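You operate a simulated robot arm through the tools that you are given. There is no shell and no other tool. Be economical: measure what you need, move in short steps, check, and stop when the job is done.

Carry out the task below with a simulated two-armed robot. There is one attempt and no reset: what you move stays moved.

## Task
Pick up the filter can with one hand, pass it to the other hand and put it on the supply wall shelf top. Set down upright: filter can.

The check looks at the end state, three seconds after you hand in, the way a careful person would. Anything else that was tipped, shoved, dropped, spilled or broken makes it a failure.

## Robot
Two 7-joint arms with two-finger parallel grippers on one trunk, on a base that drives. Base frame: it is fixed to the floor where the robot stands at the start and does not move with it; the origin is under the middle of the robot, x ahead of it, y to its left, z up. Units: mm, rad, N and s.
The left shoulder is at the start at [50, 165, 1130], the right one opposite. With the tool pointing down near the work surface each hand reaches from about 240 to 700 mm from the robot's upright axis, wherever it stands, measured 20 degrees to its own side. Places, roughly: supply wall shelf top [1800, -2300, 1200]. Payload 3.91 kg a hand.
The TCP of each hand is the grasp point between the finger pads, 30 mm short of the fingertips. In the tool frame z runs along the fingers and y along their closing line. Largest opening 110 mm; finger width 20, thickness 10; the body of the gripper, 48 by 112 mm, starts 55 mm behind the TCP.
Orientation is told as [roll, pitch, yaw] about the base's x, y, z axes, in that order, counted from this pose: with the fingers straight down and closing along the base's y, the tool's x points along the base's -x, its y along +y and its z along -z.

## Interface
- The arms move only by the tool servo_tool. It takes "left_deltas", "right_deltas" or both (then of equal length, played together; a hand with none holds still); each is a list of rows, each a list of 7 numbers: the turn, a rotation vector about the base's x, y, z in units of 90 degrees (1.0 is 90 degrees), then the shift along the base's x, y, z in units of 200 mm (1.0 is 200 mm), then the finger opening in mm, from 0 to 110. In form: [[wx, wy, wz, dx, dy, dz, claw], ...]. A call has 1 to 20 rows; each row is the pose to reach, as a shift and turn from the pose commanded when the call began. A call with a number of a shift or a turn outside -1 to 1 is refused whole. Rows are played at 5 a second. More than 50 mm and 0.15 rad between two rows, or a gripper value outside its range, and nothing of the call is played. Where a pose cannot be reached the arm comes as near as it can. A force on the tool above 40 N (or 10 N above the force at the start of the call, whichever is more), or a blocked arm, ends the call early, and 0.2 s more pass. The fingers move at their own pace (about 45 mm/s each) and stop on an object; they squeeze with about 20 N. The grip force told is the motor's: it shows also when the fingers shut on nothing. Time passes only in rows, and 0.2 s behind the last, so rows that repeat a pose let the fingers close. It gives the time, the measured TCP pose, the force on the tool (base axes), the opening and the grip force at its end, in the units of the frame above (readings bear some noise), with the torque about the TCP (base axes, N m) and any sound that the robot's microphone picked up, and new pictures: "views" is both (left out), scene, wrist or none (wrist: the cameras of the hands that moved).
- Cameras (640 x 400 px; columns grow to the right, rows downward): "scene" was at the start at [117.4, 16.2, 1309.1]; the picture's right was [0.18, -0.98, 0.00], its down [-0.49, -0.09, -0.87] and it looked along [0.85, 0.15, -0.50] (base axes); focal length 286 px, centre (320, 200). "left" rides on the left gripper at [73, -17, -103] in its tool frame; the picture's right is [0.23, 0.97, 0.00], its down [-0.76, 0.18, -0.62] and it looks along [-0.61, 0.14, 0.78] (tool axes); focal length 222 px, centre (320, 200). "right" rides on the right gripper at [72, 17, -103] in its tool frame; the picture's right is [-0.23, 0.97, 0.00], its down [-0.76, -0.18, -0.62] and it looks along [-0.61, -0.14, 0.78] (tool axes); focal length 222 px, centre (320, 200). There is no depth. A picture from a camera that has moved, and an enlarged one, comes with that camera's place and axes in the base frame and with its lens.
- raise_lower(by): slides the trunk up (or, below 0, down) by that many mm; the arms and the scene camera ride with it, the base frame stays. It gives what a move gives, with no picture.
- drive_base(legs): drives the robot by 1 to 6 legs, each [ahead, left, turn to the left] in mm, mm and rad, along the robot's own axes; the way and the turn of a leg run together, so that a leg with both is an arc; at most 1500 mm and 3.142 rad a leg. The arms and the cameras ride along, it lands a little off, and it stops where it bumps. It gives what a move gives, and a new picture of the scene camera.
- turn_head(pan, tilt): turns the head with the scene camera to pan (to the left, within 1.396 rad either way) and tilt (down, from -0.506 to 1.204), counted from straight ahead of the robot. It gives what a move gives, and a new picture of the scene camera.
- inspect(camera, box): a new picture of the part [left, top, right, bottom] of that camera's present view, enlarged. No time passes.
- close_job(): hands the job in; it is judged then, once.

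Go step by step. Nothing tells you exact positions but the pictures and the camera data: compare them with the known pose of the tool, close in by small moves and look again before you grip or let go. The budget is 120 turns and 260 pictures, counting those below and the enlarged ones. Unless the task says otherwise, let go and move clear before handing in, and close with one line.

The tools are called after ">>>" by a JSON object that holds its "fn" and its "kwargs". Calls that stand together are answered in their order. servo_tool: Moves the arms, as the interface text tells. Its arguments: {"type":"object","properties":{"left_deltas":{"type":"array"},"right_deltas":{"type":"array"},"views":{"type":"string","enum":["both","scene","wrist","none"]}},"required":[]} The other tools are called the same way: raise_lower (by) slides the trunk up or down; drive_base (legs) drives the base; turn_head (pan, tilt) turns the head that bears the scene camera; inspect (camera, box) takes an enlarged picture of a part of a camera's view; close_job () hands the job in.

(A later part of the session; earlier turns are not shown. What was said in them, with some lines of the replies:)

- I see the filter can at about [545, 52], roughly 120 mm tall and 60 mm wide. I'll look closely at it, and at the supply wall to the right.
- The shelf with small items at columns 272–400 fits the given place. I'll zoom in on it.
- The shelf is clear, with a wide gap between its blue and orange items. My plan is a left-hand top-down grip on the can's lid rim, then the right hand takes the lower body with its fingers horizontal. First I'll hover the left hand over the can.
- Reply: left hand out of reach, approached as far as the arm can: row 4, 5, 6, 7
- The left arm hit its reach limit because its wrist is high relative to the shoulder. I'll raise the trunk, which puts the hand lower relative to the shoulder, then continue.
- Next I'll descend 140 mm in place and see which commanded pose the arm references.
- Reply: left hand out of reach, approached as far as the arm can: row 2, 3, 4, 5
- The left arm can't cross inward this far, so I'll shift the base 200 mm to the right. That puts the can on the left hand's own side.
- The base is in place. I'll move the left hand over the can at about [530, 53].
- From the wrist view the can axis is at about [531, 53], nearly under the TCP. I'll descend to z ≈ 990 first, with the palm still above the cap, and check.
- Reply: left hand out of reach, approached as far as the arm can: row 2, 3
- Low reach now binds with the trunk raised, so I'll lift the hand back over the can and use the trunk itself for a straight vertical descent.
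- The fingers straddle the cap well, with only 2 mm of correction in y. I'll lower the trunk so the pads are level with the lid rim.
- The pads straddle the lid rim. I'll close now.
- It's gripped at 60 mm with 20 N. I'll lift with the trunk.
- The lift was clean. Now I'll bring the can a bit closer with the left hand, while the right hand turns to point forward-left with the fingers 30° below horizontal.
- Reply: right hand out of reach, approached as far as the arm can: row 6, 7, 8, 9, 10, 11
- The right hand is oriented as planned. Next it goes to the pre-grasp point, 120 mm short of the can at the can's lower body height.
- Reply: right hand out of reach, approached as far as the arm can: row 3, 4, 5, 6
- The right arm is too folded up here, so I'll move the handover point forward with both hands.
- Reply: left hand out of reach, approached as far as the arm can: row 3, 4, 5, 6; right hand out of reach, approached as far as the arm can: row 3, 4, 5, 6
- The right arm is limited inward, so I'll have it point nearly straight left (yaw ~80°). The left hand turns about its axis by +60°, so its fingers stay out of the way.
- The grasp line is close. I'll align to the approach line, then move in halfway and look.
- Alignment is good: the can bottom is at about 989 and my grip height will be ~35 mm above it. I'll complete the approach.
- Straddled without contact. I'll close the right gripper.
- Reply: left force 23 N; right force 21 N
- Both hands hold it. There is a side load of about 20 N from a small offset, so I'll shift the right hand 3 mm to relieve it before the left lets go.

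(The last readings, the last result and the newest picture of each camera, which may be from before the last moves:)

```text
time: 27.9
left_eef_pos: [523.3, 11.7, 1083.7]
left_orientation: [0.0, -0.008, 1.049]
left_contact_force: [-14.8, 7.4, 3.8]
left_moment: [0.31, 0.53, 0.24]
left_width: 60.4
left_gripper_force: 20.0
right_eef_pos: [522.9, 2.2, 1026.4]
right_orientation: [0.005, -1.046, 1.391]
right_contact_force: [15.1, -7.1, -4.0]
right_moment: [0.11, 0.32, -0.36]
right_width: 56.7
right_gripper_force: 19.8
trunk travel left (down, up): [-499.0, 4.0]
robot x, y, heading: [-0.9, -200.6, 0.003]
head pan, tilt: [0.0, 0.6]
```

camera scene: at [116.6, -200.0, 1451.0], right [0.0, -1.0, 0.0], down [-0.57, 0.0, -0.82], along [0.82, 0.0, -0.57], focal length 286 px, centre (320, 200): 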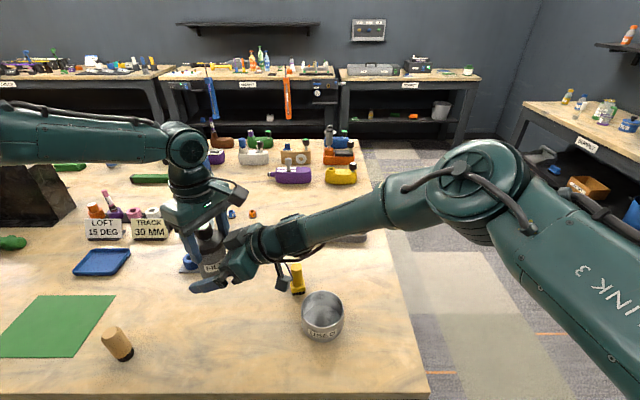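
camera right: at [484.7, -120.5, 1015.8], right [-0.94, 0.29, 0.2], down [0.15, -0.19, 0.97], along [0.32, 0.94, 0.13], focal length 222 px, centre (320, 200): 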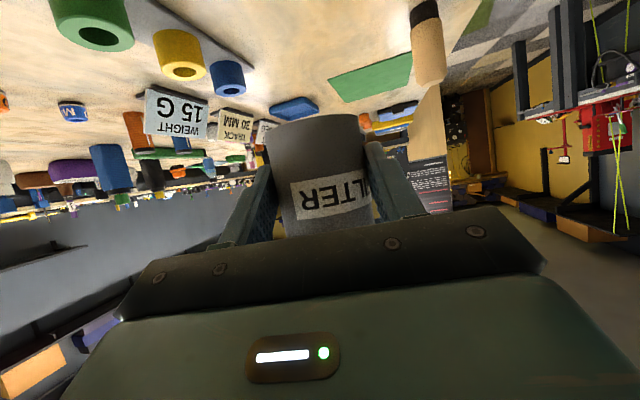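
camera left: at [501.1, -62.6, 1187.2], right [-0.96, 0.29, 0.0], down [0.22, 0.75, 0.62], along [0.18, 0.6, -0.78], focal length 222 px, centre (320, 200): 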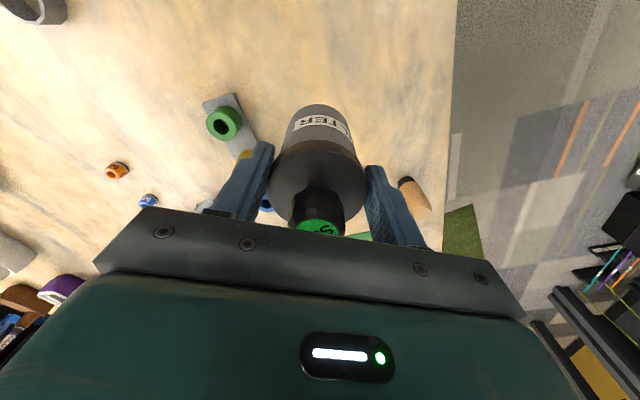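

>>> {"fn": "servo_tool", "kwargs": {"right_deltas": [[0, 0, 0, 0.02, -0.01, -0.01, 35], [0, 0, 0, 0.02, -0.01, -0.01, 35]], "views": "none"}}

```text
time: 28.5
left_eef_pos: [523.2, 10.2, 1084.0]
left_orientation: [-0.003, -0.002, 1.047]
left_contact_force: [0.3, 9.4, -8.9]
left_moment: [0.22, -0.18, -0.16]
left_width: 60.2
left_gripper_force: 20.1
right_eef_pos: [524.4, 1.4, 1025.6]
right_orientation: [0.01, -1.051, 1.396]
right_contact_force: [0.2, -7.8, 7.9]
right_moment: [0.22, 0.22, 0.17]
right_width: 56.4
right_gripper_force: 18.9
trunk travel left (down, up): [-499.0, 4.0]
robot x, y, heading: [2.4, -198.6, -0.003]
head pan, tilt: [0.0, 0.6]
```

The side load is gone. I'll open the left to 82 mm (enough to clear the 60 mm lid without touching the right palm), then raise it straight up.

>>> {"fn": "servo_tool", "kwargs": {"left_deltas": [[0, 0, 0, 0, 0, 0, 82], [0, 0, 0, 0, 0, 0, 82], [0, 0, 0, 0, 0, 0, 82]], "views": "scene"}}

>>> {"fn": "inspect", "kwargs": {"camera": "left", "box": [120, 60, 520, 310]}}

```text
time: 29.3
left_eef_pos: [523.1, 8.1, 1083.9]
left_orientation: [-0.001, -0.002, 1.046]
left_contact_force: [0.0, -0.1, 0.6]
left_moment: [-0.05, 0.03, 0.05]
left_width: 82.0
left_gripper_force: 0.1
right_eef_pos: [526.2, 0.7, 1024.9]
right_orientation: [0.008, -1.046, 1.392]
right_contact_force: [0.9, 0.6, 0.2]
right_moment: [-0.01, 0.0, 0.01]
right_width: 56.7
right_gripper_force: 19.6
trunk travel left (down, up): [-499.0, 4.0]
robot x, y, heading: [0.8, -201.1, -0.004]
head pan, tilt: [0.0, 0.6]
camera scene: at [116.6, -199.6, 1451.0], right [0.0, -1.0, 0.0], down [-0.57, 0.0, -0.83], along [0.82, 0.0, -0.57], focal length 286 px, centre (320, 200)
```

scene: 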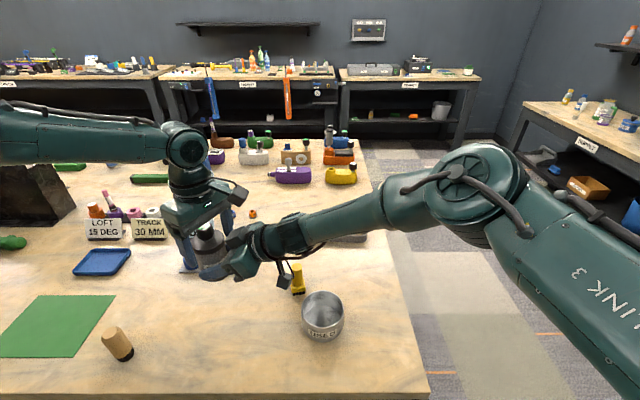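

```text
1.60 times, centred on (320, 185) of left
camera zoom: at [500.8, -61.8, 1187.4], right [-0.96, 0.29, 0.0], down [0.23, 0.75, 0.62], along [0.18, 0.6, -0.78], focal length 355 px, centre (320, 224)
```

zoom: 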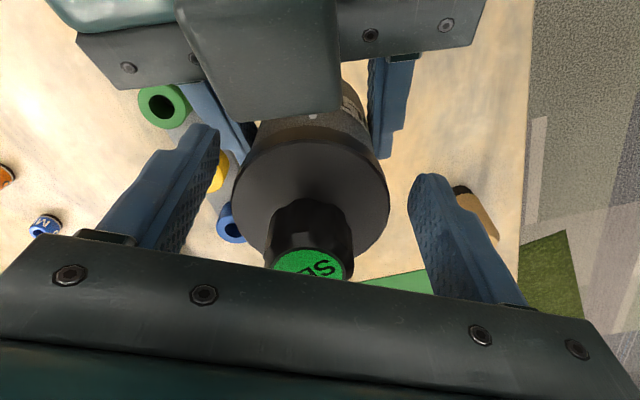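

The left fingers are clear of the lid. The safest exit is to slide the right hand back, with the can, along the open direction of the left fingers.

>>> {"fn": "servo_tool", "kwargs": {"right_deltas": [[0, 0, 0, -0.05, -0.087, 0, 35], [0, 0, 0, -0.1, -0.174, 0, 35], [0, 0, 0, -0.15, -0.26, 0, 35], [0, 0, 0, -0.16, -0.4, 0, 35], [0, 0, 0, -0.16, -0.55, 0, 35], [0, 0, 0, -0.16, -0.65, 0, 35], [0, 0, 0, -0.16, -0.65, 0, 35]], "views": "both"}}

```text
time: 30.9
left_eef_pos: [522.3, 8.8, 1082.9]
left_orientation: [-0.002, -0.002, 1.047]
left_contact_force: [0.6, 0.3, 0.4]
left_moment: [-0.02, 0.0, -0.06]
left_width: 82.1
left_gripper_force: 0.0
right_eef_pos: [494.2, -128.0, 1026.3]
right_orientation: [0.007, -1.048, 1.392]
right_contact_force: [1.3, -0.1, 0.0]
right_moment: [0.02, 0.02, 0.01]
right_width: 56.6
right_gripper_force: 20.5
trunk travel left (down, up): [-499.0, 4.0]
robot x, y, heading: [-3.3, -201.0, -0.002]
head pan, tilt: [0.0, 0.6]
camera scene: at [116.6, -199.3, 1451.0], right [0.0, -1.0, 0.0], down [-0.57, 0.0, -0.82], along [0.82, 0.0, -0.57], focal length 286 px, centre (320, 200)
camera right: at [457.8, -249.1, 1015.5], right [-0.94, 0.28, 0.2], down [0.15, -0.19, 0.97], along [0.31, 0.94, 0.13], focal length 222 px, centre (320, 200)
```

scene: 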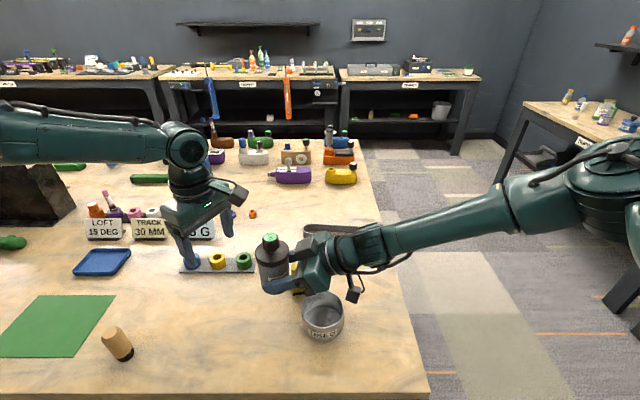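
right: 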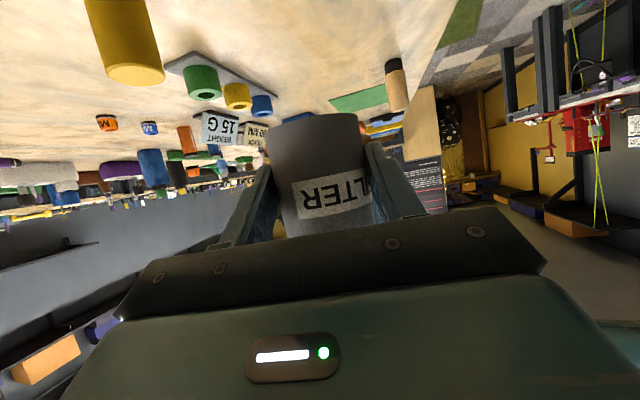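

The handover worked: the right hand holds the can alone. I'll fold both arms into carrying poses, with the right pointing ahead and higher and the left tucked back.

>>> {"fn": "servo_tool", "kwargs": {"left_deltas": [[0, 0, -0.06, -0.05, 0.02, 0.05, 82], [0, 0, -0.12, -0.1, 0.04, 0.1, 82], [0, 0, -0.18, -0.15, 0.06, 0.15, 82], [0, 0, -0.24, -0.2, 0.08, 0.2, 82], [0, 0, -0.3, -0.25, 0.1, 0.25, 82], [0, 0, -0.36, -0.3, 0.12, 0.3, 82], [0, 0, -0.42, -0.35, 0.14, 0.35, 82], [0, 0, -0.48, -0.4, 0.16, 0.4, 82], [0, 0, -0.54, -0.45, 0.18, 0.45, 82], [0, 0, -0.6, -0.5, 0.2, 0.5, 82], [0, 0, -0.667, -0.55, 0.2, 0.55, 82], [0, 0, -0.667, -0.6, 0.2, 0.58, 82], [0, 0, -0.667, -0.6, 0.2, 0.58, 82]], "right_deltas": [[0, 0, -0.08, 0, -0.1, 0.07, 35], [0, 0, -0.16, 0, -0.2, 0.14, 35], [0, 0, -0.24, 0, -0.3, 0.21, 35], [0, 0, -0.32, 0, -0.4, 0.28, 35], [0, 0, -0.4, 0, -0.5, 0.35, 35], [0, 0, -0.48, 0, -0.6, 0.42, 35], [0, 0, -0.56, 0, -0.7, 0.49, 35], [0, 0, -0.64, 0, -0.8, 0.56, 35], [0, 0, -0.72, 0, -0.9, 0.63, 35], [0, 0, -0.8, 0, -0.95, 0.7, 35], [0, 0, -0.885, 0, -1.0, 0.77, 35], [0, 0, -0.885, 0, -1.0, 0.77, 35], [0, 0, -0.885, 0, -1.0, 0.77, 35]]}}

```text
time: 33.7
left_eef_pos: [403.5, 48.6, 1200.0]
left_orientation: [-0.001, -0.002, -0.002]
left_contact_force: [-0.3, 0.1, -0.4]
left_moment: [0.0, 0.0, 0.05]
left_width: 82.0
left_gripper_force: 0.0
right_eef_pos: [494.8, -327.9, 1179.9]
right_orientation: [0.007, -1.047, 0.0]
right_contact_force: [0.5, -0.3, -1.3]
right_moment: [0.02, 0.03, -0.02]
right_width: 56.5
right_gripper_force: 19.4
trunk travel left (down, up): [-499.0, 4.0]
robot x, y, heading: [-1.9, -200.2, -0.001]
head pan, tilt: [0.0, 0.6]
camera scene: at [116.8, -199.5, 1450.9], right [0.0, -1.0, 0.0], down [-0.57, 0.0, -0.82], along [0.82, 0.0, -0.57], focal length 286 px, centre (320, 200)
camera right: at [370.7, -313.5, 1169.5], right [0.11, 0.97, 0.2], down [-0.16, -0.18, 0.97], along [0.98, -0.14, 0.13], focal length 222 px, centre (320, 200)
camera left: at [330.8, 32.4, 1303.0], right [-0.23, 0.97, 0.0], down [0.76, 0.18, 0.62], along [0.61, 0.14, -0.78], focal length 222 px, centre (320, 200)
```

scene: 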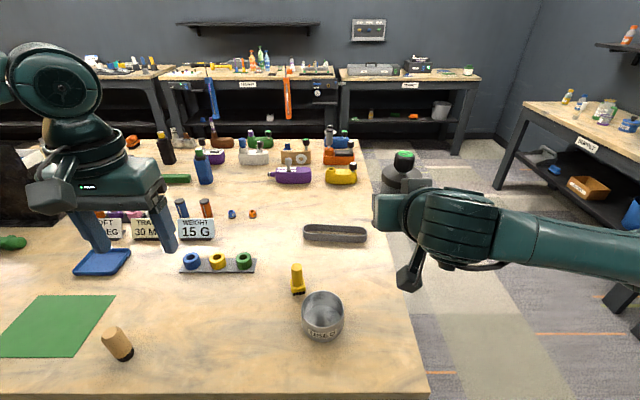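
right: 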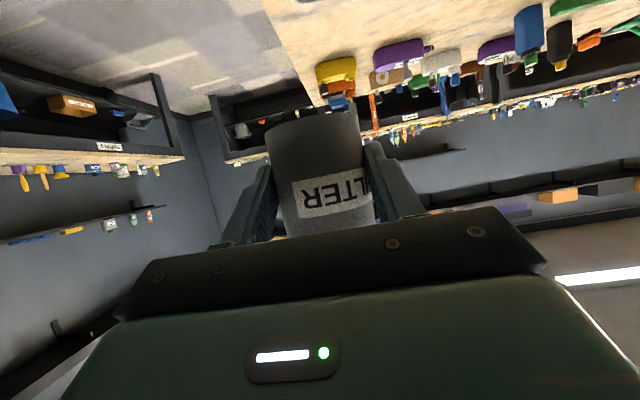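
left: 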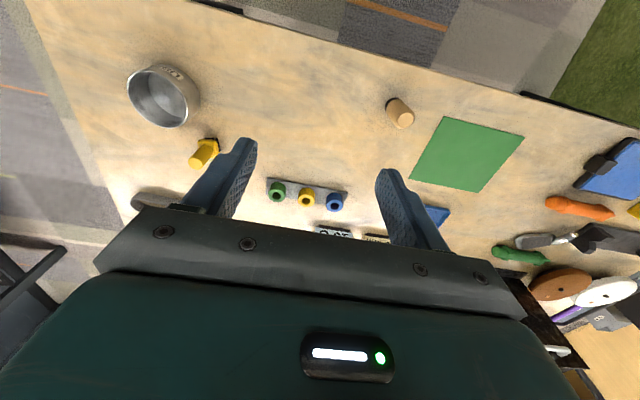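

The can is upright in the right hand. Now I'll back off the table, turn right to face the supply wall, and drive part way.

>>> {"fn": "drive_base", "kwargs": {"legs": [[-200, 0, 0], [0, 0, -1.571], [650, 0, 0]]}}

>>> {"fn": "turn_head", "kwargs": {"pan": 0.5, "tilt": 0.3}}

```text
time: 42.3
left_eef_pos: [57.3, -1249.8, 1199.4]
left_orientation: [-0.002, -0.003, -1.561]
left_contact_force: [-0.8, 0.0, 0.4]
left_moment: [0.02, 0.03, -0.02]
left_width: 82.0
left_gripper_force: 0.1
right_eef_pos: [-319.1, -1344.3, 1180.0]
right_orientation: [0.007, -1.047, -1.558]
right_contact_force: [0.5, 0.2, -1.6]
right_moment: [0.0, 0.0, -0.01]
right_width: 56.5
right_gripper_force: 20.2
trunk travel left (down, up): [-499.0, 4.0]
robot x, y, heading: [-201.2, -847.7, -1.561]
head pan, tilt: [0.0, 0.6]
camera scene: at [-196.1, -966.5, 1450.9], right [-1.0, -0.01, 0.0], down [-0.01, 0.57, -0.82], along [0.01, -0.82, -0.57], focal length 286 px, centre (320, 200)
```

scene: 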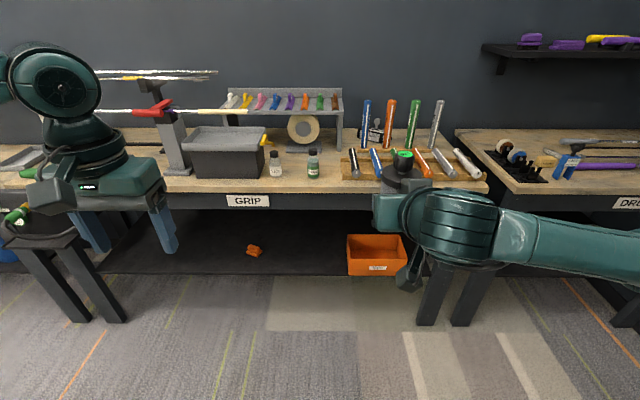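

```text
time: 43.2
left_eef_pos: [56.9, -1248.1, 1199.2]
left_orientation: [-0.001, -0.002, -1.561]
left_contact_force: [-0.6, -0.3, 0.4]
left_moment: [0.02, 0.01, 0.02]
left_width: 81.8
left_gripper_force: 0.0
right_eef_pos: [-319.9, -1345.2, 1179.8]
right_orientation: [0.006, -1.048, -1.556]
right_contact_force: [0.1, -0.8, -1.2]
right_moment: [0.02, -0.02, 0.02]
right_width: 56.4
right_gripper_force: 19.9
trunk travel left (down, up): [-499.0, 4.0]
robot x, y, heading: [-195.8, -845.8, -1.563]
head pan, tilt: [0.499, 0.3]
camera scene: at [-151.5, -959.4, 1478.4], right [-0.87, -0.49, 0.0], down [-0.14, 0.26, -0.96], along [0.46, -0.83, -0.3], focal length 286 px, centre (320, 200)
```

scene: 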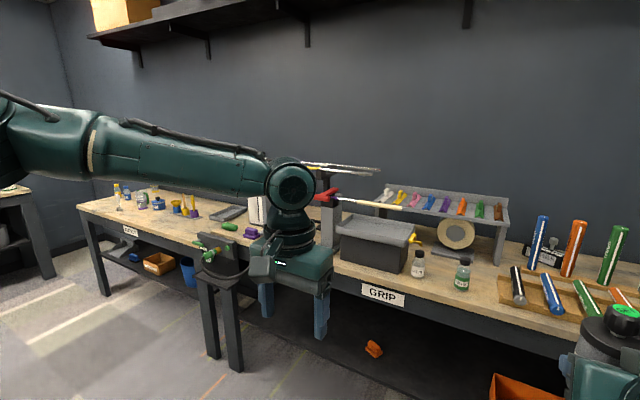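

The route along the benches is clear at this distance. I'll sidestep left (toward +x) to get in front of the supply bench.

>>> {"fn": "drive_base", "kwargs": {"legs": [[100, 0, 0], [0, 1500, 0]]}}

>>> {"fn": "turn_head", "kwargs": {"pan": 0.0, "tilt": 0.25}}

```text
time: 51.5
left_eef_pos: [1558.5, -1351.5, 1201.5]
left_orientation: [-0.002, -0.001, -1.577]
left_contact_force: [-0.7, -0.6, 0.7]
left_moment: [0.04, 0.01, -0.02]
left_width: 82.1
left_gripper_force: 0.1
right_eef_pos: [1180.1, -1440.0, 1180.1]
right_orientation: [0.007, -1.046, -1.574]
right_contact_force: [-0.2, 0.2, -1.0]
right_moment: [-0.02, -0.02, -0.02]
right_width: 56.2
right_gripper_force: 20.5
trunk travel left (down, up): [-499.0, 4.0]
robot x, y, heading: [1313.2, -941.2, -1.58]
head pan, tilt: [0.499, 0.3]
camera scene: at [1356.3, -1057.5, 1478.4], right [-0.88, -0.47, 0.0], down [-0.14, 0.26, -0.96], along [0.45, -0.84, -0.3], focal length 286 px, centre (320, 200)
```

scene: 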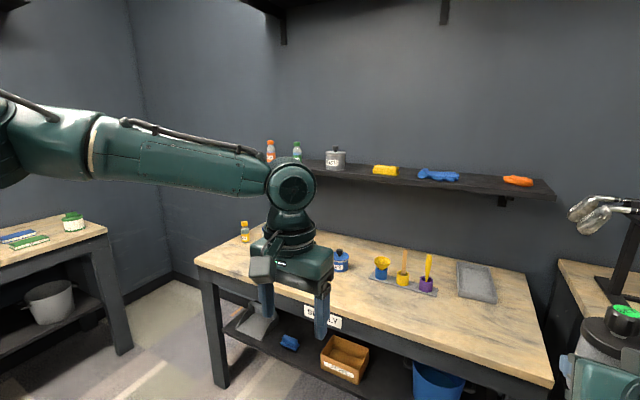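

```text
time: 52.4
left_eef_pos: [1559.0, -1351.0, 1199.2]
left_orientation: [-0.003, -0.002, -1.576]
left_contact_force: [-0.7, 0.0, 0.4]
left_moment: [-0.04, 0.03, -0.04]
left_width: 82.0
left_gripper_force: 0.0
right_eef_pos: [1180.1, -1438.6, 1181.1]
right_orientation: [0.008, -1.047, -1.577]
right_contact_force: [0.8, -0.3, -1.4]
right_moment: [0.02, -0.02, -0.02]
right_width: 56.1
right_gripper_force: 20.2
trunk travel left (down, up): [-499.0, 4.0]
robot x, y, heading: [1314.9, -943.9, -1.578]
head pan, tilt: [0.0, 0.25]
camera scene: at [1311.4, -1068.6, 1483.2], right [-1.0, 0.01, 0.0], down [0.0, 0.25, -0.97], along [-0.01, -0.97, -0.25], focal length 286 px, centre (320, 200)
```

scene: 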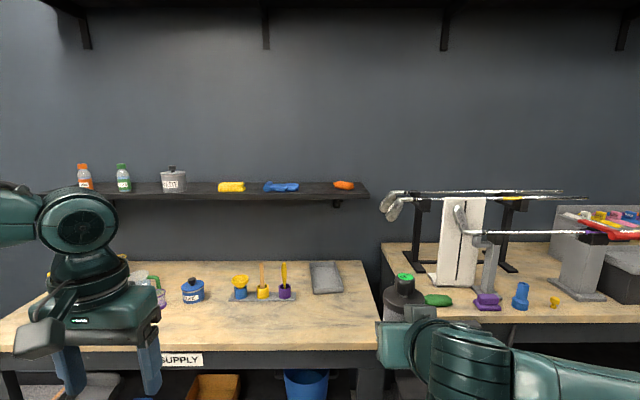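

Now I'm in front of the supply bench. I'll zoom in on the shelf to measure its edges and gaps.

>>> {"fn": "inspect", "kwargs": {"camera": "scene", "box": [210, 150, 390, 262]}}

>>> {"fn": "inspect", "kwargs": {"camera": "scene", "box": [200, 240, 400, 365]}}

```text
3.56 times, centred on (300, 206) of scene
camera zoom: at [1311.4, -1068.6, 1483.2], right [-1.0, 0.01, 0.0], down [0.0, 0.25, -0.97], along [-0.01, -0.97, -0.25], focal length 1016 px, centre (391, 179)
```

zoom: 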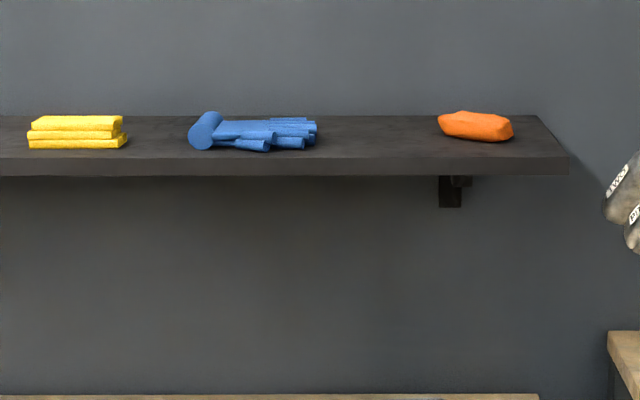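

```text
3.20 times, centred on (300, 302) of scene
camera zoom: at [1311.4, -1068.6, 1483.2], right [-1.0, 0.01, 0.0], down [0.0, 0.25, -0.97], along [-0.01, -0.97, -0.25], focal length 914 px, centre (384, -128)
```

zoom: 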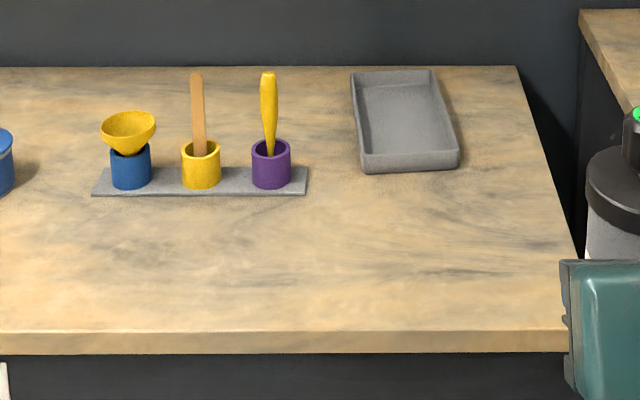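

To fix the shelf's height and depth I need parallax, so I'll lower the trunk 200 mm and compare.

>>> {"fn": "raise_lower", "kwargs": {"by": -200}}

>>> {"fn": "inspect", "kwargs": {"camera": "scene", "box": [210, 100, 390, 212]}}

>>> {"fn": "inspect", "kwargs": {"camera": "scene", "box": [200, 190, 400, 315]}}

```text
time: 54.6
left_eef_pos: [1558.6, -1351.4, 1000.3]
left_orientation: [-0.002, -0.003, -1.579]
left_contact_force: [-0.8, -1.2, -0.5]
left_moment: [0.0, -0.03, 0.01]
left_width: 82.0
left_gripper_force: 0.1
right_eef_pos: [1180.2, -1438.6, 980.0]
right_orientation: [0.006, -1.047, -1.579]
right_contact_force: [0.7, 0.0, -1.1]
right_moment: [0.03, -0.02, 0.01]
right_width: 56.1
right_gripper_force: 20.6
trunk travel left (down, up): [-299.0, 204.0]
robot x, y, heading: [1313.9, -947.7, -1.578]
head pan, tilt: [0.0, 0.25]
```

```text
3.56 times, centred on (300, 156) of scene
camera zoom: at [1311.3, -1068.4, 1283.2], right [-1.0, 0.01, 0.0], down [0.0, 0.25, -0.97], along [-0.01, -0.97, -0.25], focal length 1016 px, centre (391, 356)
```

zoom: 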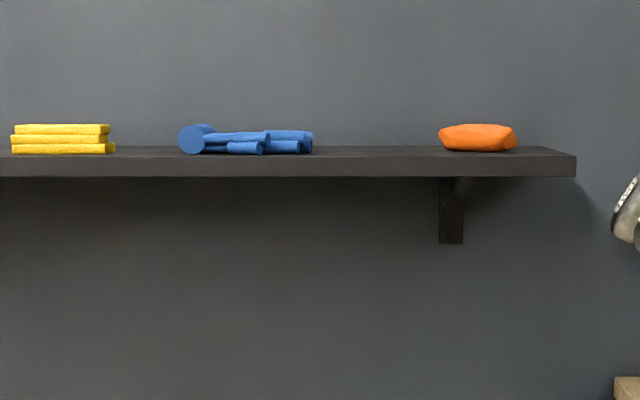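

```text
3.20 times, centred on (300, 252) of scene
camera zoom: at [1311.3, -1068.4, 1283.2], right [-1.0, 0.01, 0.0], down [0.0, 0.25, -0.97], along [-0.01, -0.97, -0.25], focal length 914 px, centre (384, 32)
```

zoom: 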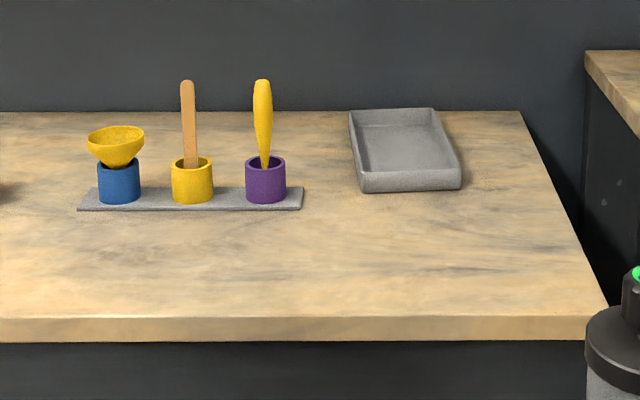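

The parallax gives a clear result: shelf top z ≈ 1220, front edge y ≈ -2193, back ≈ -2456, bench front ≈ -1869, and a free gap centred at x ≈ 1319. I'll raise the trunk again and drive up to the bench.

>>> {"fn": "raise_lower", "kwargs": {"by": 202}}

>>> {"fn": "drive_base", "kwargs": {"legs": [[0, 135, 0.008], [480, 0, 0]]}}

```text
time: 56.7
left_eef_pos: [1558.4, -1350.4, 1201.1]
left_orientation: [-0.002, -0.002, -1.578]
left_contact_force: [-0.9, 1.0, 0.6]
left_moment: [0.0, 0.02, 0.01]
left_width: 81.7
left_gripper_force: 0.0
right_eef_pos: [1180.3, -1439.5, 1181.0]
right_orientation: [0.007, -1.046, -1.576]
right_contact_force: [0.1, -0.6, -2.4]
right_moment: [0.03, -0.05, 0.0]
right_width: 56.1
right_gripper_force: 19.5
trunk travel left (down, up): [-501.0, 2.0]
robot x, y, heading: [1314.1, -943.2, -1.576]
head pan, tilt: [0.0, 0.25]
```

```text
time: 60.5
left_eef_pos: [1691.0, -1825.0, 1202.0]
left_orientation: [0.0, -0.004, -1.578]
left_contact_force: [0.1, -0.4, -0.8]
left_moment: [0.02, 0.01, -0.01]
left_width: 82.0
left_gripper_force: 0.1
right_eef_pos: [1312.8, -1913.6, 1181.0]
right_orientation: [0.007, -1.047, -1.576]
right_contact_force: [-0.3, -0.4, -0.9]
right_moment: [0.01, -0.01, 0.03]
right_width: 56.3
right_gripper_force: 20.0
trunk travel left (down, up): [-501.0, 2.0]
robot x, y, heading: [1444.8, -1420.5, -1.576]
head pan, tilt: [0.0, 0.25]
camera scene: at [1442.7, -1542.1, 1485.1], right [-1.0, 0.01, 0.0], down [0.0, 0.25, -0.97], along [-0.01, -0.97, -0.25], focal length 286 px, centre (320, 200)
```

scene: 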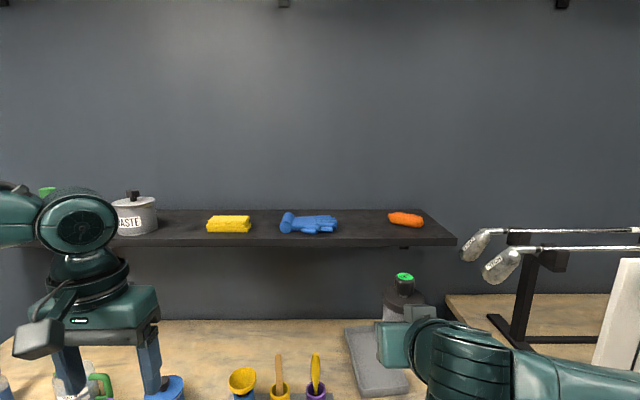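

Position looks right, with the gap centre at x ≈ 1322. I'll raise the right hand to z ≈ 1300 first, then drive the last 75 mm.

>>> {"fn": "servo_tool", "kwargs": {"right_deltas": [[0, 0, 0, 0.02, 0, 0.2, 35], [0, 0, 0, 0.04, 0, 0.4, 35], [0, 0, 0, 0.045, 0, 0.6, 35], [0, 0, 0, 0.045, 0, 0.6, 35]], "views": "none"}}

>>> {"fn": "drive_base", "kwargs": {"legs": [[75, 0, 0.005]]}}

```text
time: 61.5
left_eef_pos: [1689.7, -1824.2, 1202.5]
left_orientation: [-0.002, -0.001, -1.579]
left_contact_force: [-0.4, -0.2, -1.1]
left_moment: [-0.03, 0.0, -0.01]
left_width: 82.0
left_gripper_force: 0.1
right_eef_pos: [1322.9, -1912.3, 1302.7]
right_orientation: [0.005, -1.047, -1.575]
right_contact_force: [-0.1, 0.2, -2.0]
right_moment: [0.03, 0.01, 0.02]
right_width: 55.8
right_gripper_force: 20.5
trunk travel left (down, up): [-501.0, 2.0]
robot x, y, heading: [1440.9, -1419.1, -1.577]
head pan, tilt: [0.0, 0.25]
```

```text
time: 62.5
left_eef_pos: [1692.7, -1896.4, 1201.1]
left_orientation: [-0.002, -0.003, -1.571]
left_contact_force: [-0.3, -0.7, 0.6]
left_moment: [-0.01, -0.01, 0.0]
left_width: 81.8
left_gripper_force: 0.1
right_eef_pos: [1325.0, -1987.9, 1302.4]
right_orientation: [0.007, -1.046, -1.57]
right_contact_force: [0.2, -0.7, -1.3]
right_moment: [0.02, 0.02, 0.0]
right_width: 56.2
right_gripper_force: 20.4
trunk travel left (down, up): [-501.0, 2.0]
robot x, y, heading: [1443.5, -1492.3, -1.569]
head pan, tilt: [0.0, 0.25]
camera scene: at [1443.0, -1617.1, 1485.1], right [-1.0, 0.0, 0.0], down [0.0, 0.25, -0.97], along [0.0, -0.97, -0.25], focal length 286 px, centre (320, 200)
```

scene: 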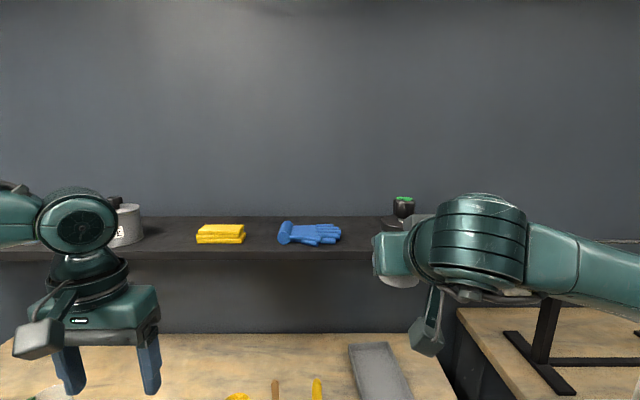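

Now I'll extend the can forward over the shelf edge, keeping about 45 mm of height clearance, and look midway.

>>> {"fn": "servo_tool", "kwargs": {"right_deltas": [[0, 0, 0, 0, -0.2, 0.02, 35], [0, 0, 0, -0.01, -0.4, 0.04, 35], [0, 0, 0, -0.02, -0.6, 0.04, 35], [0, 0, 0, -0.02, -0.8, 0.04, 35], [0, 0, 0, -0.02, -0.8, 0.04, 35]]}}

```text
time: 63.7
left_eef_pos: [1692.1, -1897.0, 1202.6]
left_orientation: [-0.003, -0.004, -1.573]
left_contact_force: [0.0, 0.4, -0.9]
left_moment: [-0.02, 0.0, 0.02]
left_width: 82.0
left_gripper_force: 0.0
right_eef_pos: [1322.2, -2148.2, 1309.5]
right_orientation: [0.007, -1.048, -1.569]
right_contact_force: [-0.5, 0.4, -1.7]
right_moment: [-0.01, -0.02, 0.0]
right_width: 55.9
right_gripper_force: 20.3
trunk travel left (down, up): [-501.0, 2.0]
robot x, y, heading: [1443.6, -1491.4, -1.572]
head pan, tilt: [0.0, 0.25]
camera scene: at [1442.7, -1615.6, 1485.3], right [-1.0, 0.0, 0.0], down [0.0, 0.25, -0.97], along [0.0, -0.97, -0.25], focal length 286 px, centre (320, 200)
camera right: at [1340.2, -2022.6, 1299.5], right [0.97, -0.11, 0.2], down [-0.18, 0.16, 0.97], along [-0.13, -0.98, 0.13], focal length 222 px, centre (320, 200)
```

scene: 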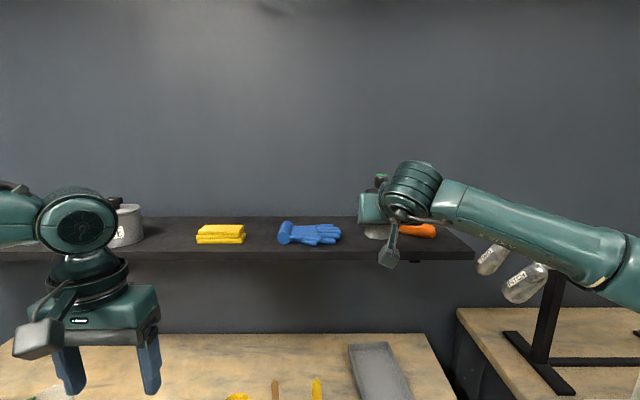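
right: 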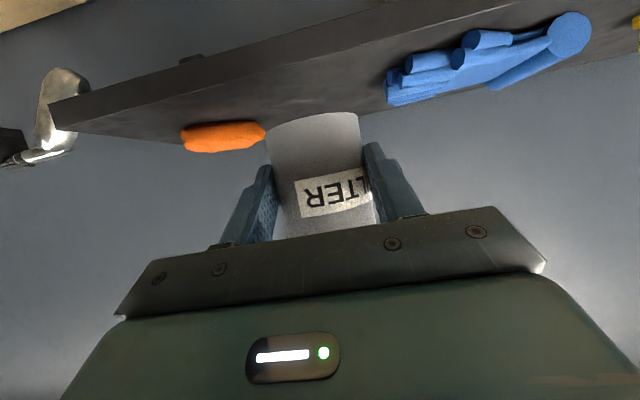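

The can lines up with the gap. I'll move 100 mm further in, then lower to just above the surface.

>>> {"fn": "servo_tool", "kwargs": {"right_deltas": [[0, 0, 0, 0.02, -0.2, 0, 35], [0, 0, 0, 0.03, -0.4, 0, 35], [0, 0, 0, 0.03, -0.5, 0, 35], [0, 0, 0, 0.03, -0.5, -0.1, 35], [0, 0, 0, 0.03, -0.5, -0.17, 35], [0, 0, 0, 0.03, -0.5, -0.17, 35]]}}

>>> {"fn": "inspect", "kwargs": {"camera": "scene", "box": [280, 160, 480, 285]}}

```text
time: 65.1
left_eef_pos: [1692.3, -1896.2, 1200.9]
left_orientation: [-0.003, 0.0, -1.573]
left_contact_force: [0.4, 0.3, 0.1]
left_moment: [0.0, 0.01, 0.0]
left_width: 81.8
left_gripper_force: 0.0
right_eef_pos: [1326.8, -2248.0, 1274.4]
right_orientation: [0.008, -1.048, -1.57]
right_contact_force: [1.0, 0.0, -0.7]
right_moment: [0.05, 0.02, 0.02]
right_width: 56.4
right_gripper_force: 20.1
trunk travel left (down, up): [-501.0, 2.0]
robot x, y, heading: [1442.5, -1495.1, -1.573]
head pan, tilt: [0.0, 0.25]
camera scene: at [1443.0, -1616.2, 1485.2], right [-1.0, 0.0, 0.0], down [0.0, 0.25, -0.97], along [0.0, -0.97, -0.25], focal length 286 px, centre (320, 200)
camera right: at [1344.9, -2123.3, 1264.5], right [0.97, -0.11, 0.2], down [-0.18, 0.16, 0.97], along [-0.13, -0.98, 0.13], focal length 222 px, centre (320, 200)
```

scene: 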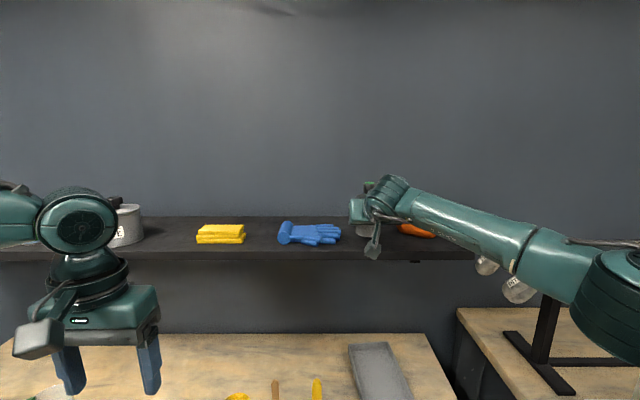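
right: 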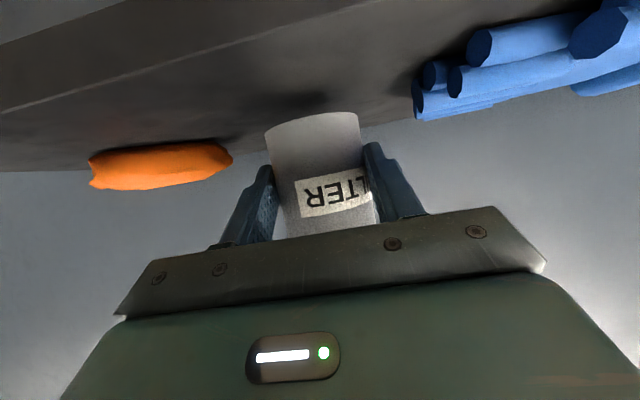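

```text
3.20 times, centred on (380, 222) of scene
camera zoom: at [1443.0, -1616.2, 1485.2], right [-1.0, 0.0, 0.0], down [0.0, 0.25, -0.97], along [0.0, -0.97, -0.25], focal length 914 px, centre (128, 128)
```

zoom: 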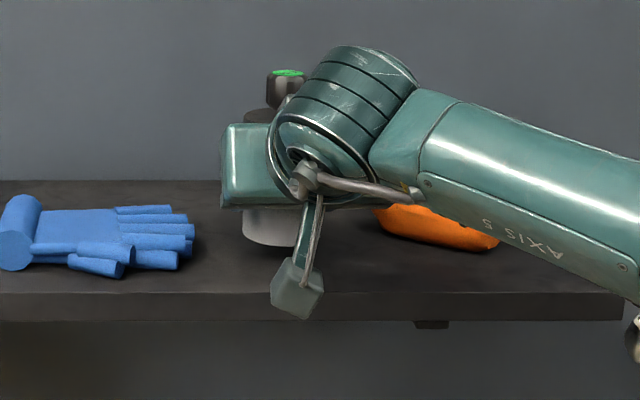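

The can is clear on both sides. I'll lower in small steps, watching the force for contact.

>>> {"fn": "servo_tool", "kwargs": {"right_deltas": [[0, 0, 0, 0, 0, -0.03, 35], [0, 0, 0, 0, 0, -0.06, 35], [0, 0, 0, 0, 0, -0.06, 35]], "views": "wrist"}}

```text
time: 65.9
left_eef_pos: [1692.7, -1897.6, 1201.9]
left_orientation: [-0.003, -0.002, -1.573]
left_contact_force: [0.0, 0.0, -0.7]
left_moment: [0.02, 0.0, -0.03]
left_width: 82.3
left_gripper_force: 0.1
right_eef_pos: [1326.0, -2248.5, 1264.8]
right_orientation: [0.007, -1.046, -1.568]
right_contact_force: [0.9, 0.0, -1.0]
right_moment: [0.0, 0.01, -0.04]
right_width: 55.9
right_gripper_force: 19.7
trunk travel left (down, up): [-501.0, 2.0]
robot x, y, heading: [1446.1, -1492.5, -1.567]
head pan, tilt: [0.0, 0.25]
camera right: at [1344.5, -2122.8, 1254.0], right [0.97, -0.11, 0.2], down [-0.18, 0.16, 0.97], along [-0.14, -0.98, 0.13], focal length 222 px, centre (320, 200)
```

right: 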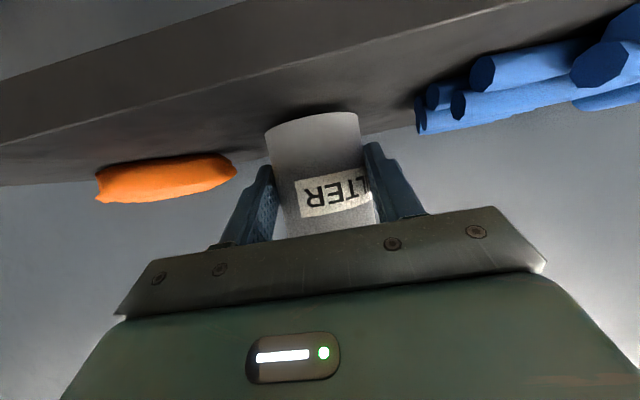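

>>> {"fn": "servo_tool", "kwargs": {"right_deltas": [[0, 0, 0, 0, 0, -0.01, 35], [0, 0, 0, 0, 0, -0.02, 35], [0, 0, 0, 0, 0, -0.02, 35]], "views": "wrist"}}

```text
time: 66.7
left_eef_pos: [1693.2, -1896.8, 1202.6]
left_orientation: [-0.001, -0.001, -1.572]
left_contact_force: [0.5, -0.2, 0.8]
left_moment: [0.01, 0.0, -0.04]
left_width: 82.1
left_gripper_force: 0.0
right_eef_pos: [1327.5, -2246.9, 1260.9]
right_orientation: [0.008, -1.047, -1.569]
right_contact_force: [0.4, 0.3, -1.3]
right_moment: [0.01, 0.0, 0.0]
right_width: 56.3
right_gripper_force: 20.0
trunk travel left (down, up): [-501.0, 2.0]
robot x, y, heading: [1443.4, -1494.8, -1.573]
head pan, tilt: [0.0, 0.25]
camera right: at [1344.8, -2122.2, 1249.8], right [0.97, -0.11, 0.2], down [-0.18, 0.16, 0.97], along [-0.13, -0.98, 0.13], focal length 222 px, centre (320, 200)
```

right: 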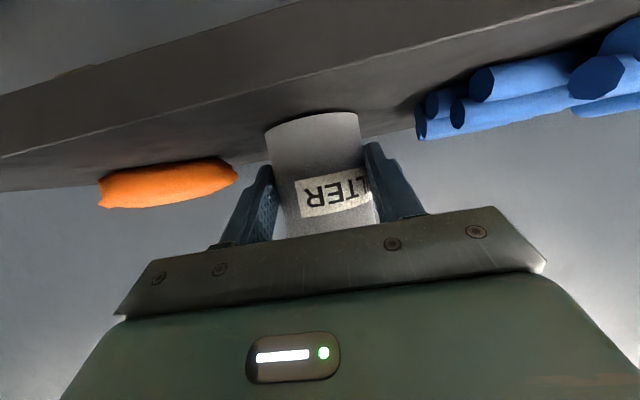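

>>> {"fn": "servo_tool", "kwargs": {"right_deltas": [[0, 0, 0, 0, 0, -0.01, 35], [0, 0, 0, 0, 0, -0.01, 35]], "views": "none"}}

>>> {"fn": "servo_tool", "kwargs": {"right_deltas": [[0, 0, 0, 0, 0, -0.01, 35], [0, 0, 0, 0, 0, -0.01, 35]], "views": "wrist"}}

```text
time: 67.3
left_eef_pos: [1692.2, -1897.9, 1202.3]
left_orientation: [-0.002, -0.003, -1.573]
left_contact_force: [0.4, -0.3, 0.0]
left_moment: [-0.01, -0.01, -0.01]
left_width: 82.0
left_gripper_force: 0.1
right_eef_pos: [1326.0, -2246.1, 1258.3]
right_orientation: [0.005, -1.048, -1.569]
right_contact_force: [0.4, -0.2, -0.9]
right_moment: [0.02, 0.01, 0.0]
right_width: 56.1
right_gripper_force: 19.9
trunk travel left (down, up): [-501.0, 2.0]
robot x, y, heading: [1445.4, -1493.2, -1.573]
head pan, tilt: [0.0, 0.25]
```

```text
time: 67.9
left_eef_pos: [1693.9, -1896.6, 1201.8]
left_orientation: [-0.002, -0.003, -1.571]
left_contact_force: [-0.5, 0.4, -0.4]
left_moment: [0.01, 0.01, -0.03]
left_width: 81.9
left_gripper_force: 0.0
right_eef_pos: [1327.4, -2246.0, 1258.1]
right_orientation: [0.006, -1.052, -1.571]
right_contact_force: [-0.2, -2.6, 4.7]
right_moment: [-0.05, -0.08, -0.02]
right_width: 56.4
right_gripper_force: 20.3
trunk travel left (down, up): [-501.0, 2.0]
robot x, y, heading: [1444.3, -1492.9, -1.571]
head pan, tilt: [0.0, 0.25]
camera right: at [1344.8, -2121.3, 1246.8], right [0.97, -0.11, 0.2], down [-0.18, 0.16, 0.97], along [-0.13, -0.98, 0.14], focal length 222 px, centre (320, 200)
```

right: 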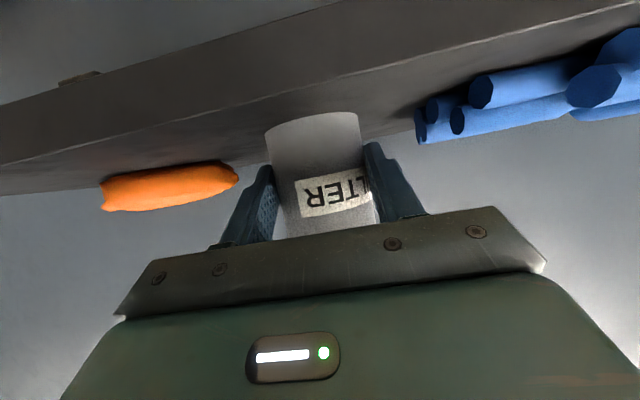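

Contact: an upward force of about 5 N at the height I expected. I'll open gradually, first just freeing the can.

>>> {"fn": "servo_tool", "kwargs": {"right_deltas": [[0, 0, 0, 0, 0, 0, 60], [0, 0, 0, 0, 0, 0, 66], [0, 0, 0, 0, 0, 0, 75], [0, 0, 0, 0, 0, 0, 82], [0, 0, 0, 0, 0, 0, 82]], "views": "wrist"}}

>>> {"fn": "inspect", "kwargs": {"camera": "scene", "box": [280, 160, 480, 285]}}

```text
time: 69.1
left_eef_pos: [1691.9, -1897.2, 1202.6]
left_orientation: [-0.002, -0.003, -1.572]
left_contact_force: [-0.7, -0.2, 0.1]
left_moment: [-0.01, 0.01, 0.01]
left_width: 82.0
left_gripper_force: 0.0
right_eef_pos: [1326.0, -2246.4, 1257.3]
right_orientation: [0.008, -1.048, -1.568]
right_contact_force: [0.2, 0.2, 0.1]
right_moment: [0.0, 0.02, 0.0]
right_width: 82.0
right_gripper_force: 0.0
trunk travel left (down, up): [-501.0, 2.0]
robot x, y, heading: [1442.5, -1493.6, -1.574]
head pan, tilt: [0.0, 0.25]
camera right: at [1344.8, -2121.2, 1245.8], right [0.97, -0.11, 0.2], down [-0.18, 0.16, 0.97], along [-0.13, -0.98, 0.13], focal length 222 px, centre (320, 200)
```

right: 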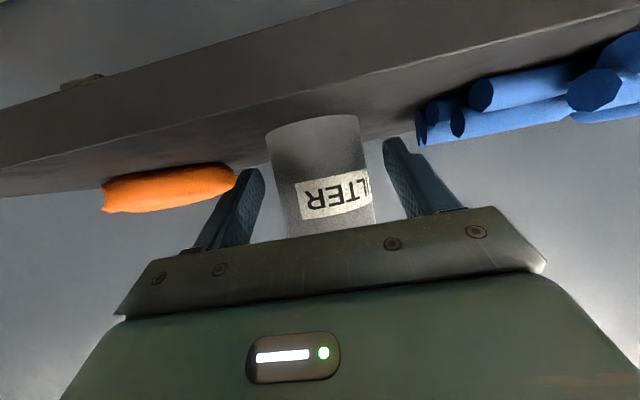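

```text
3.20 times, centred on (380, 222) of scene
camera zoom: at [1443.0, -1616.0, 1485.2], right [-1.0, 0.0, 0.0], down [0.0, 0.25, -0.97], along [0.0, -0.97, -0.25], focal length 914 px, centre (128, 128)
```

zoom: 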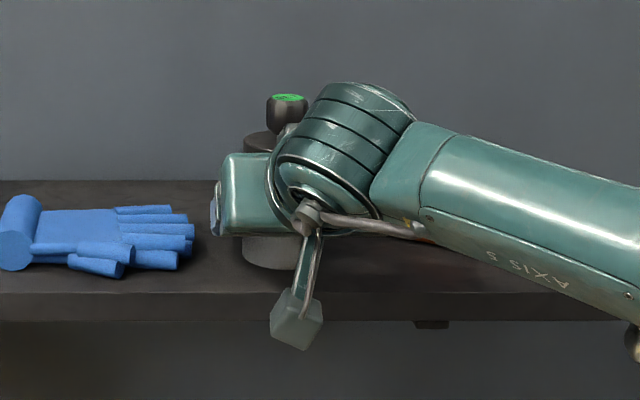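

Released and standing upright. I'll pull the right hand straight back toward the robot.

>>> {"fn": "servo_tool", "kwargs": {"right_deltas": [[0, 0, 0, 0, 0.1, 0, 82], [0, 0, 0, 0, 0.25, 0, 82], [0, 0, 0, 0, 0.45, 0, 82], [0, 0, 0, 0, 0.65, 0, 82], [0, 0, 0, 0, 0.85, 0, 82], [0, 0, 0, 0, 0.98, 0, 82], [0, 0, 0, 0, 0.98, 0, 82]], "views": "wrist"}}

>>> {"fn": "drive_base", "kwargs": {"legs": [[-250, 0, 0]]}}

>>> {"fn": "inspect", "kwargs": {"camera": "scene", "box": [240, 140, 480, 290]}}

```text
time: 70.7
left_eef_pos: [1691.9, -1897.5, 1202.8]
left_orientation: [-0.002, -0.001, -1.572]
left_contact_force: [-0.2, -0.2, 0.2]
left_moment: [-0.01, -0.03, 0.01]
left_width: 82.0
left_gripper_force: 0.0
right_eef_pos: [1326.4, -2050.8, 1257.1]
right_orientation: [0.009, -1.047, -1.571]
right_contact_force: [0.0, 0.0, -0.6]
right_moment: [-0.02, 0.02, 0.01]
right_width: 81.8
right_gripper_force: 0.1
trunk travel left (down, up): [-501.0, 2.0]
robot x, y, heading: [1447.7, -1494.3, -1.571]
head pan, tilt: [0.0, 0.25]
camera right: at [1346.2, -1925.3, 1246.6], right [0.97, -0.11, 0.2], down [-0.18, 0.16, 0.97], along [-0.14, -0.98, 0.13], focal length 222 px, centre (320, 200)
```

right: 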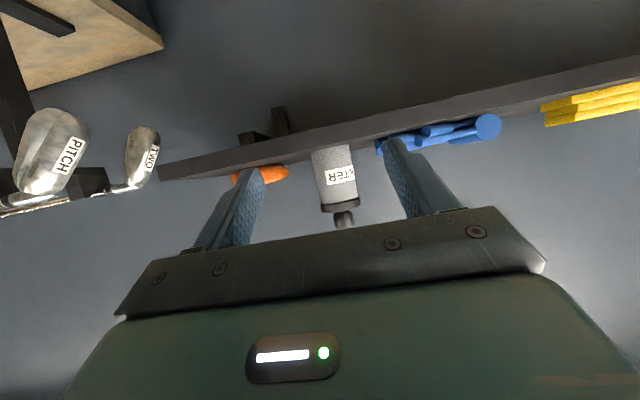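

```text
time: 72.5
left_eef_pos: [1693.0, -1649.8, 1201.8]
left_orientation: [-0.001, -0.003, -1.571]
left_contact_force: [-0.3, -0.1, 0.1]
left_moment: [-0.01, -0.03, 0.01]
left_width: 81.9
left_gripper_force: 0.2
right_eef_pos: [1327.8, -1803.6, 1257.1]
right_orientation: [0.008, -1.049, -1.57]
right_contact_force: [-0.5, -0.4, 1.0]
right_moment: [-0.02, -0.04, 0.0]
right_width: 81.8
right_gripper_force: 0.0
trunk travel left (down, up): [-501.0, 2.0]
robot x, y, heading: [1446.8, -1249.4, -1.572]
head pan, tilt: [0.0, 0.25]
camera scene: at [1443.7, -1368.1, 1485.3], right [-1.0, 0.0, 0.0], down [0.0, 0.25, -0.97], along [0.0, -0.97, -0.25], focal length 286 px, centre (320, 200)
```

scene: 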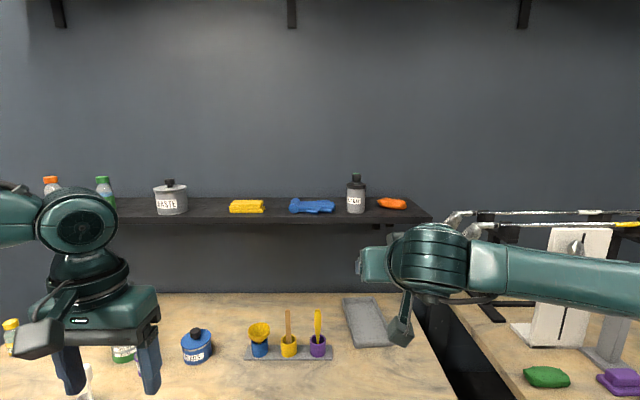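

```text
2.67 times, centred on (360, 215) of scene
camera zoom: at [1443.7, -1368.1, 1485.3], right [-1.0, 0.0, 0.0], down [0.0, 0.25, -0.97], along [0.0, -0.97, -0.25], focal length 762 px, centre (213, 160)
```

zoom: 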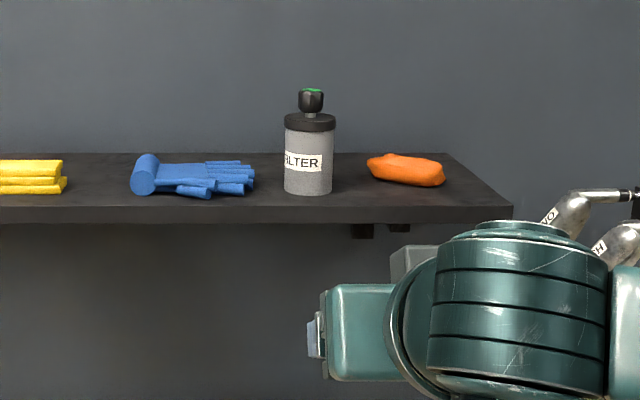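

The filter can stands upright on the shelf between the blue and orange items. Nothing looks disturbed and both hands are clear, so I'm handing in.

>>> {"fn": "close_job", "kwargs": {}}

```text
The job is handed in.
```

I picked up the filter can with the left hand, passed it to the right, and set it upright on the supply wall shelf. Both hands are clear and I saw nothing else moved; the job is handed in.
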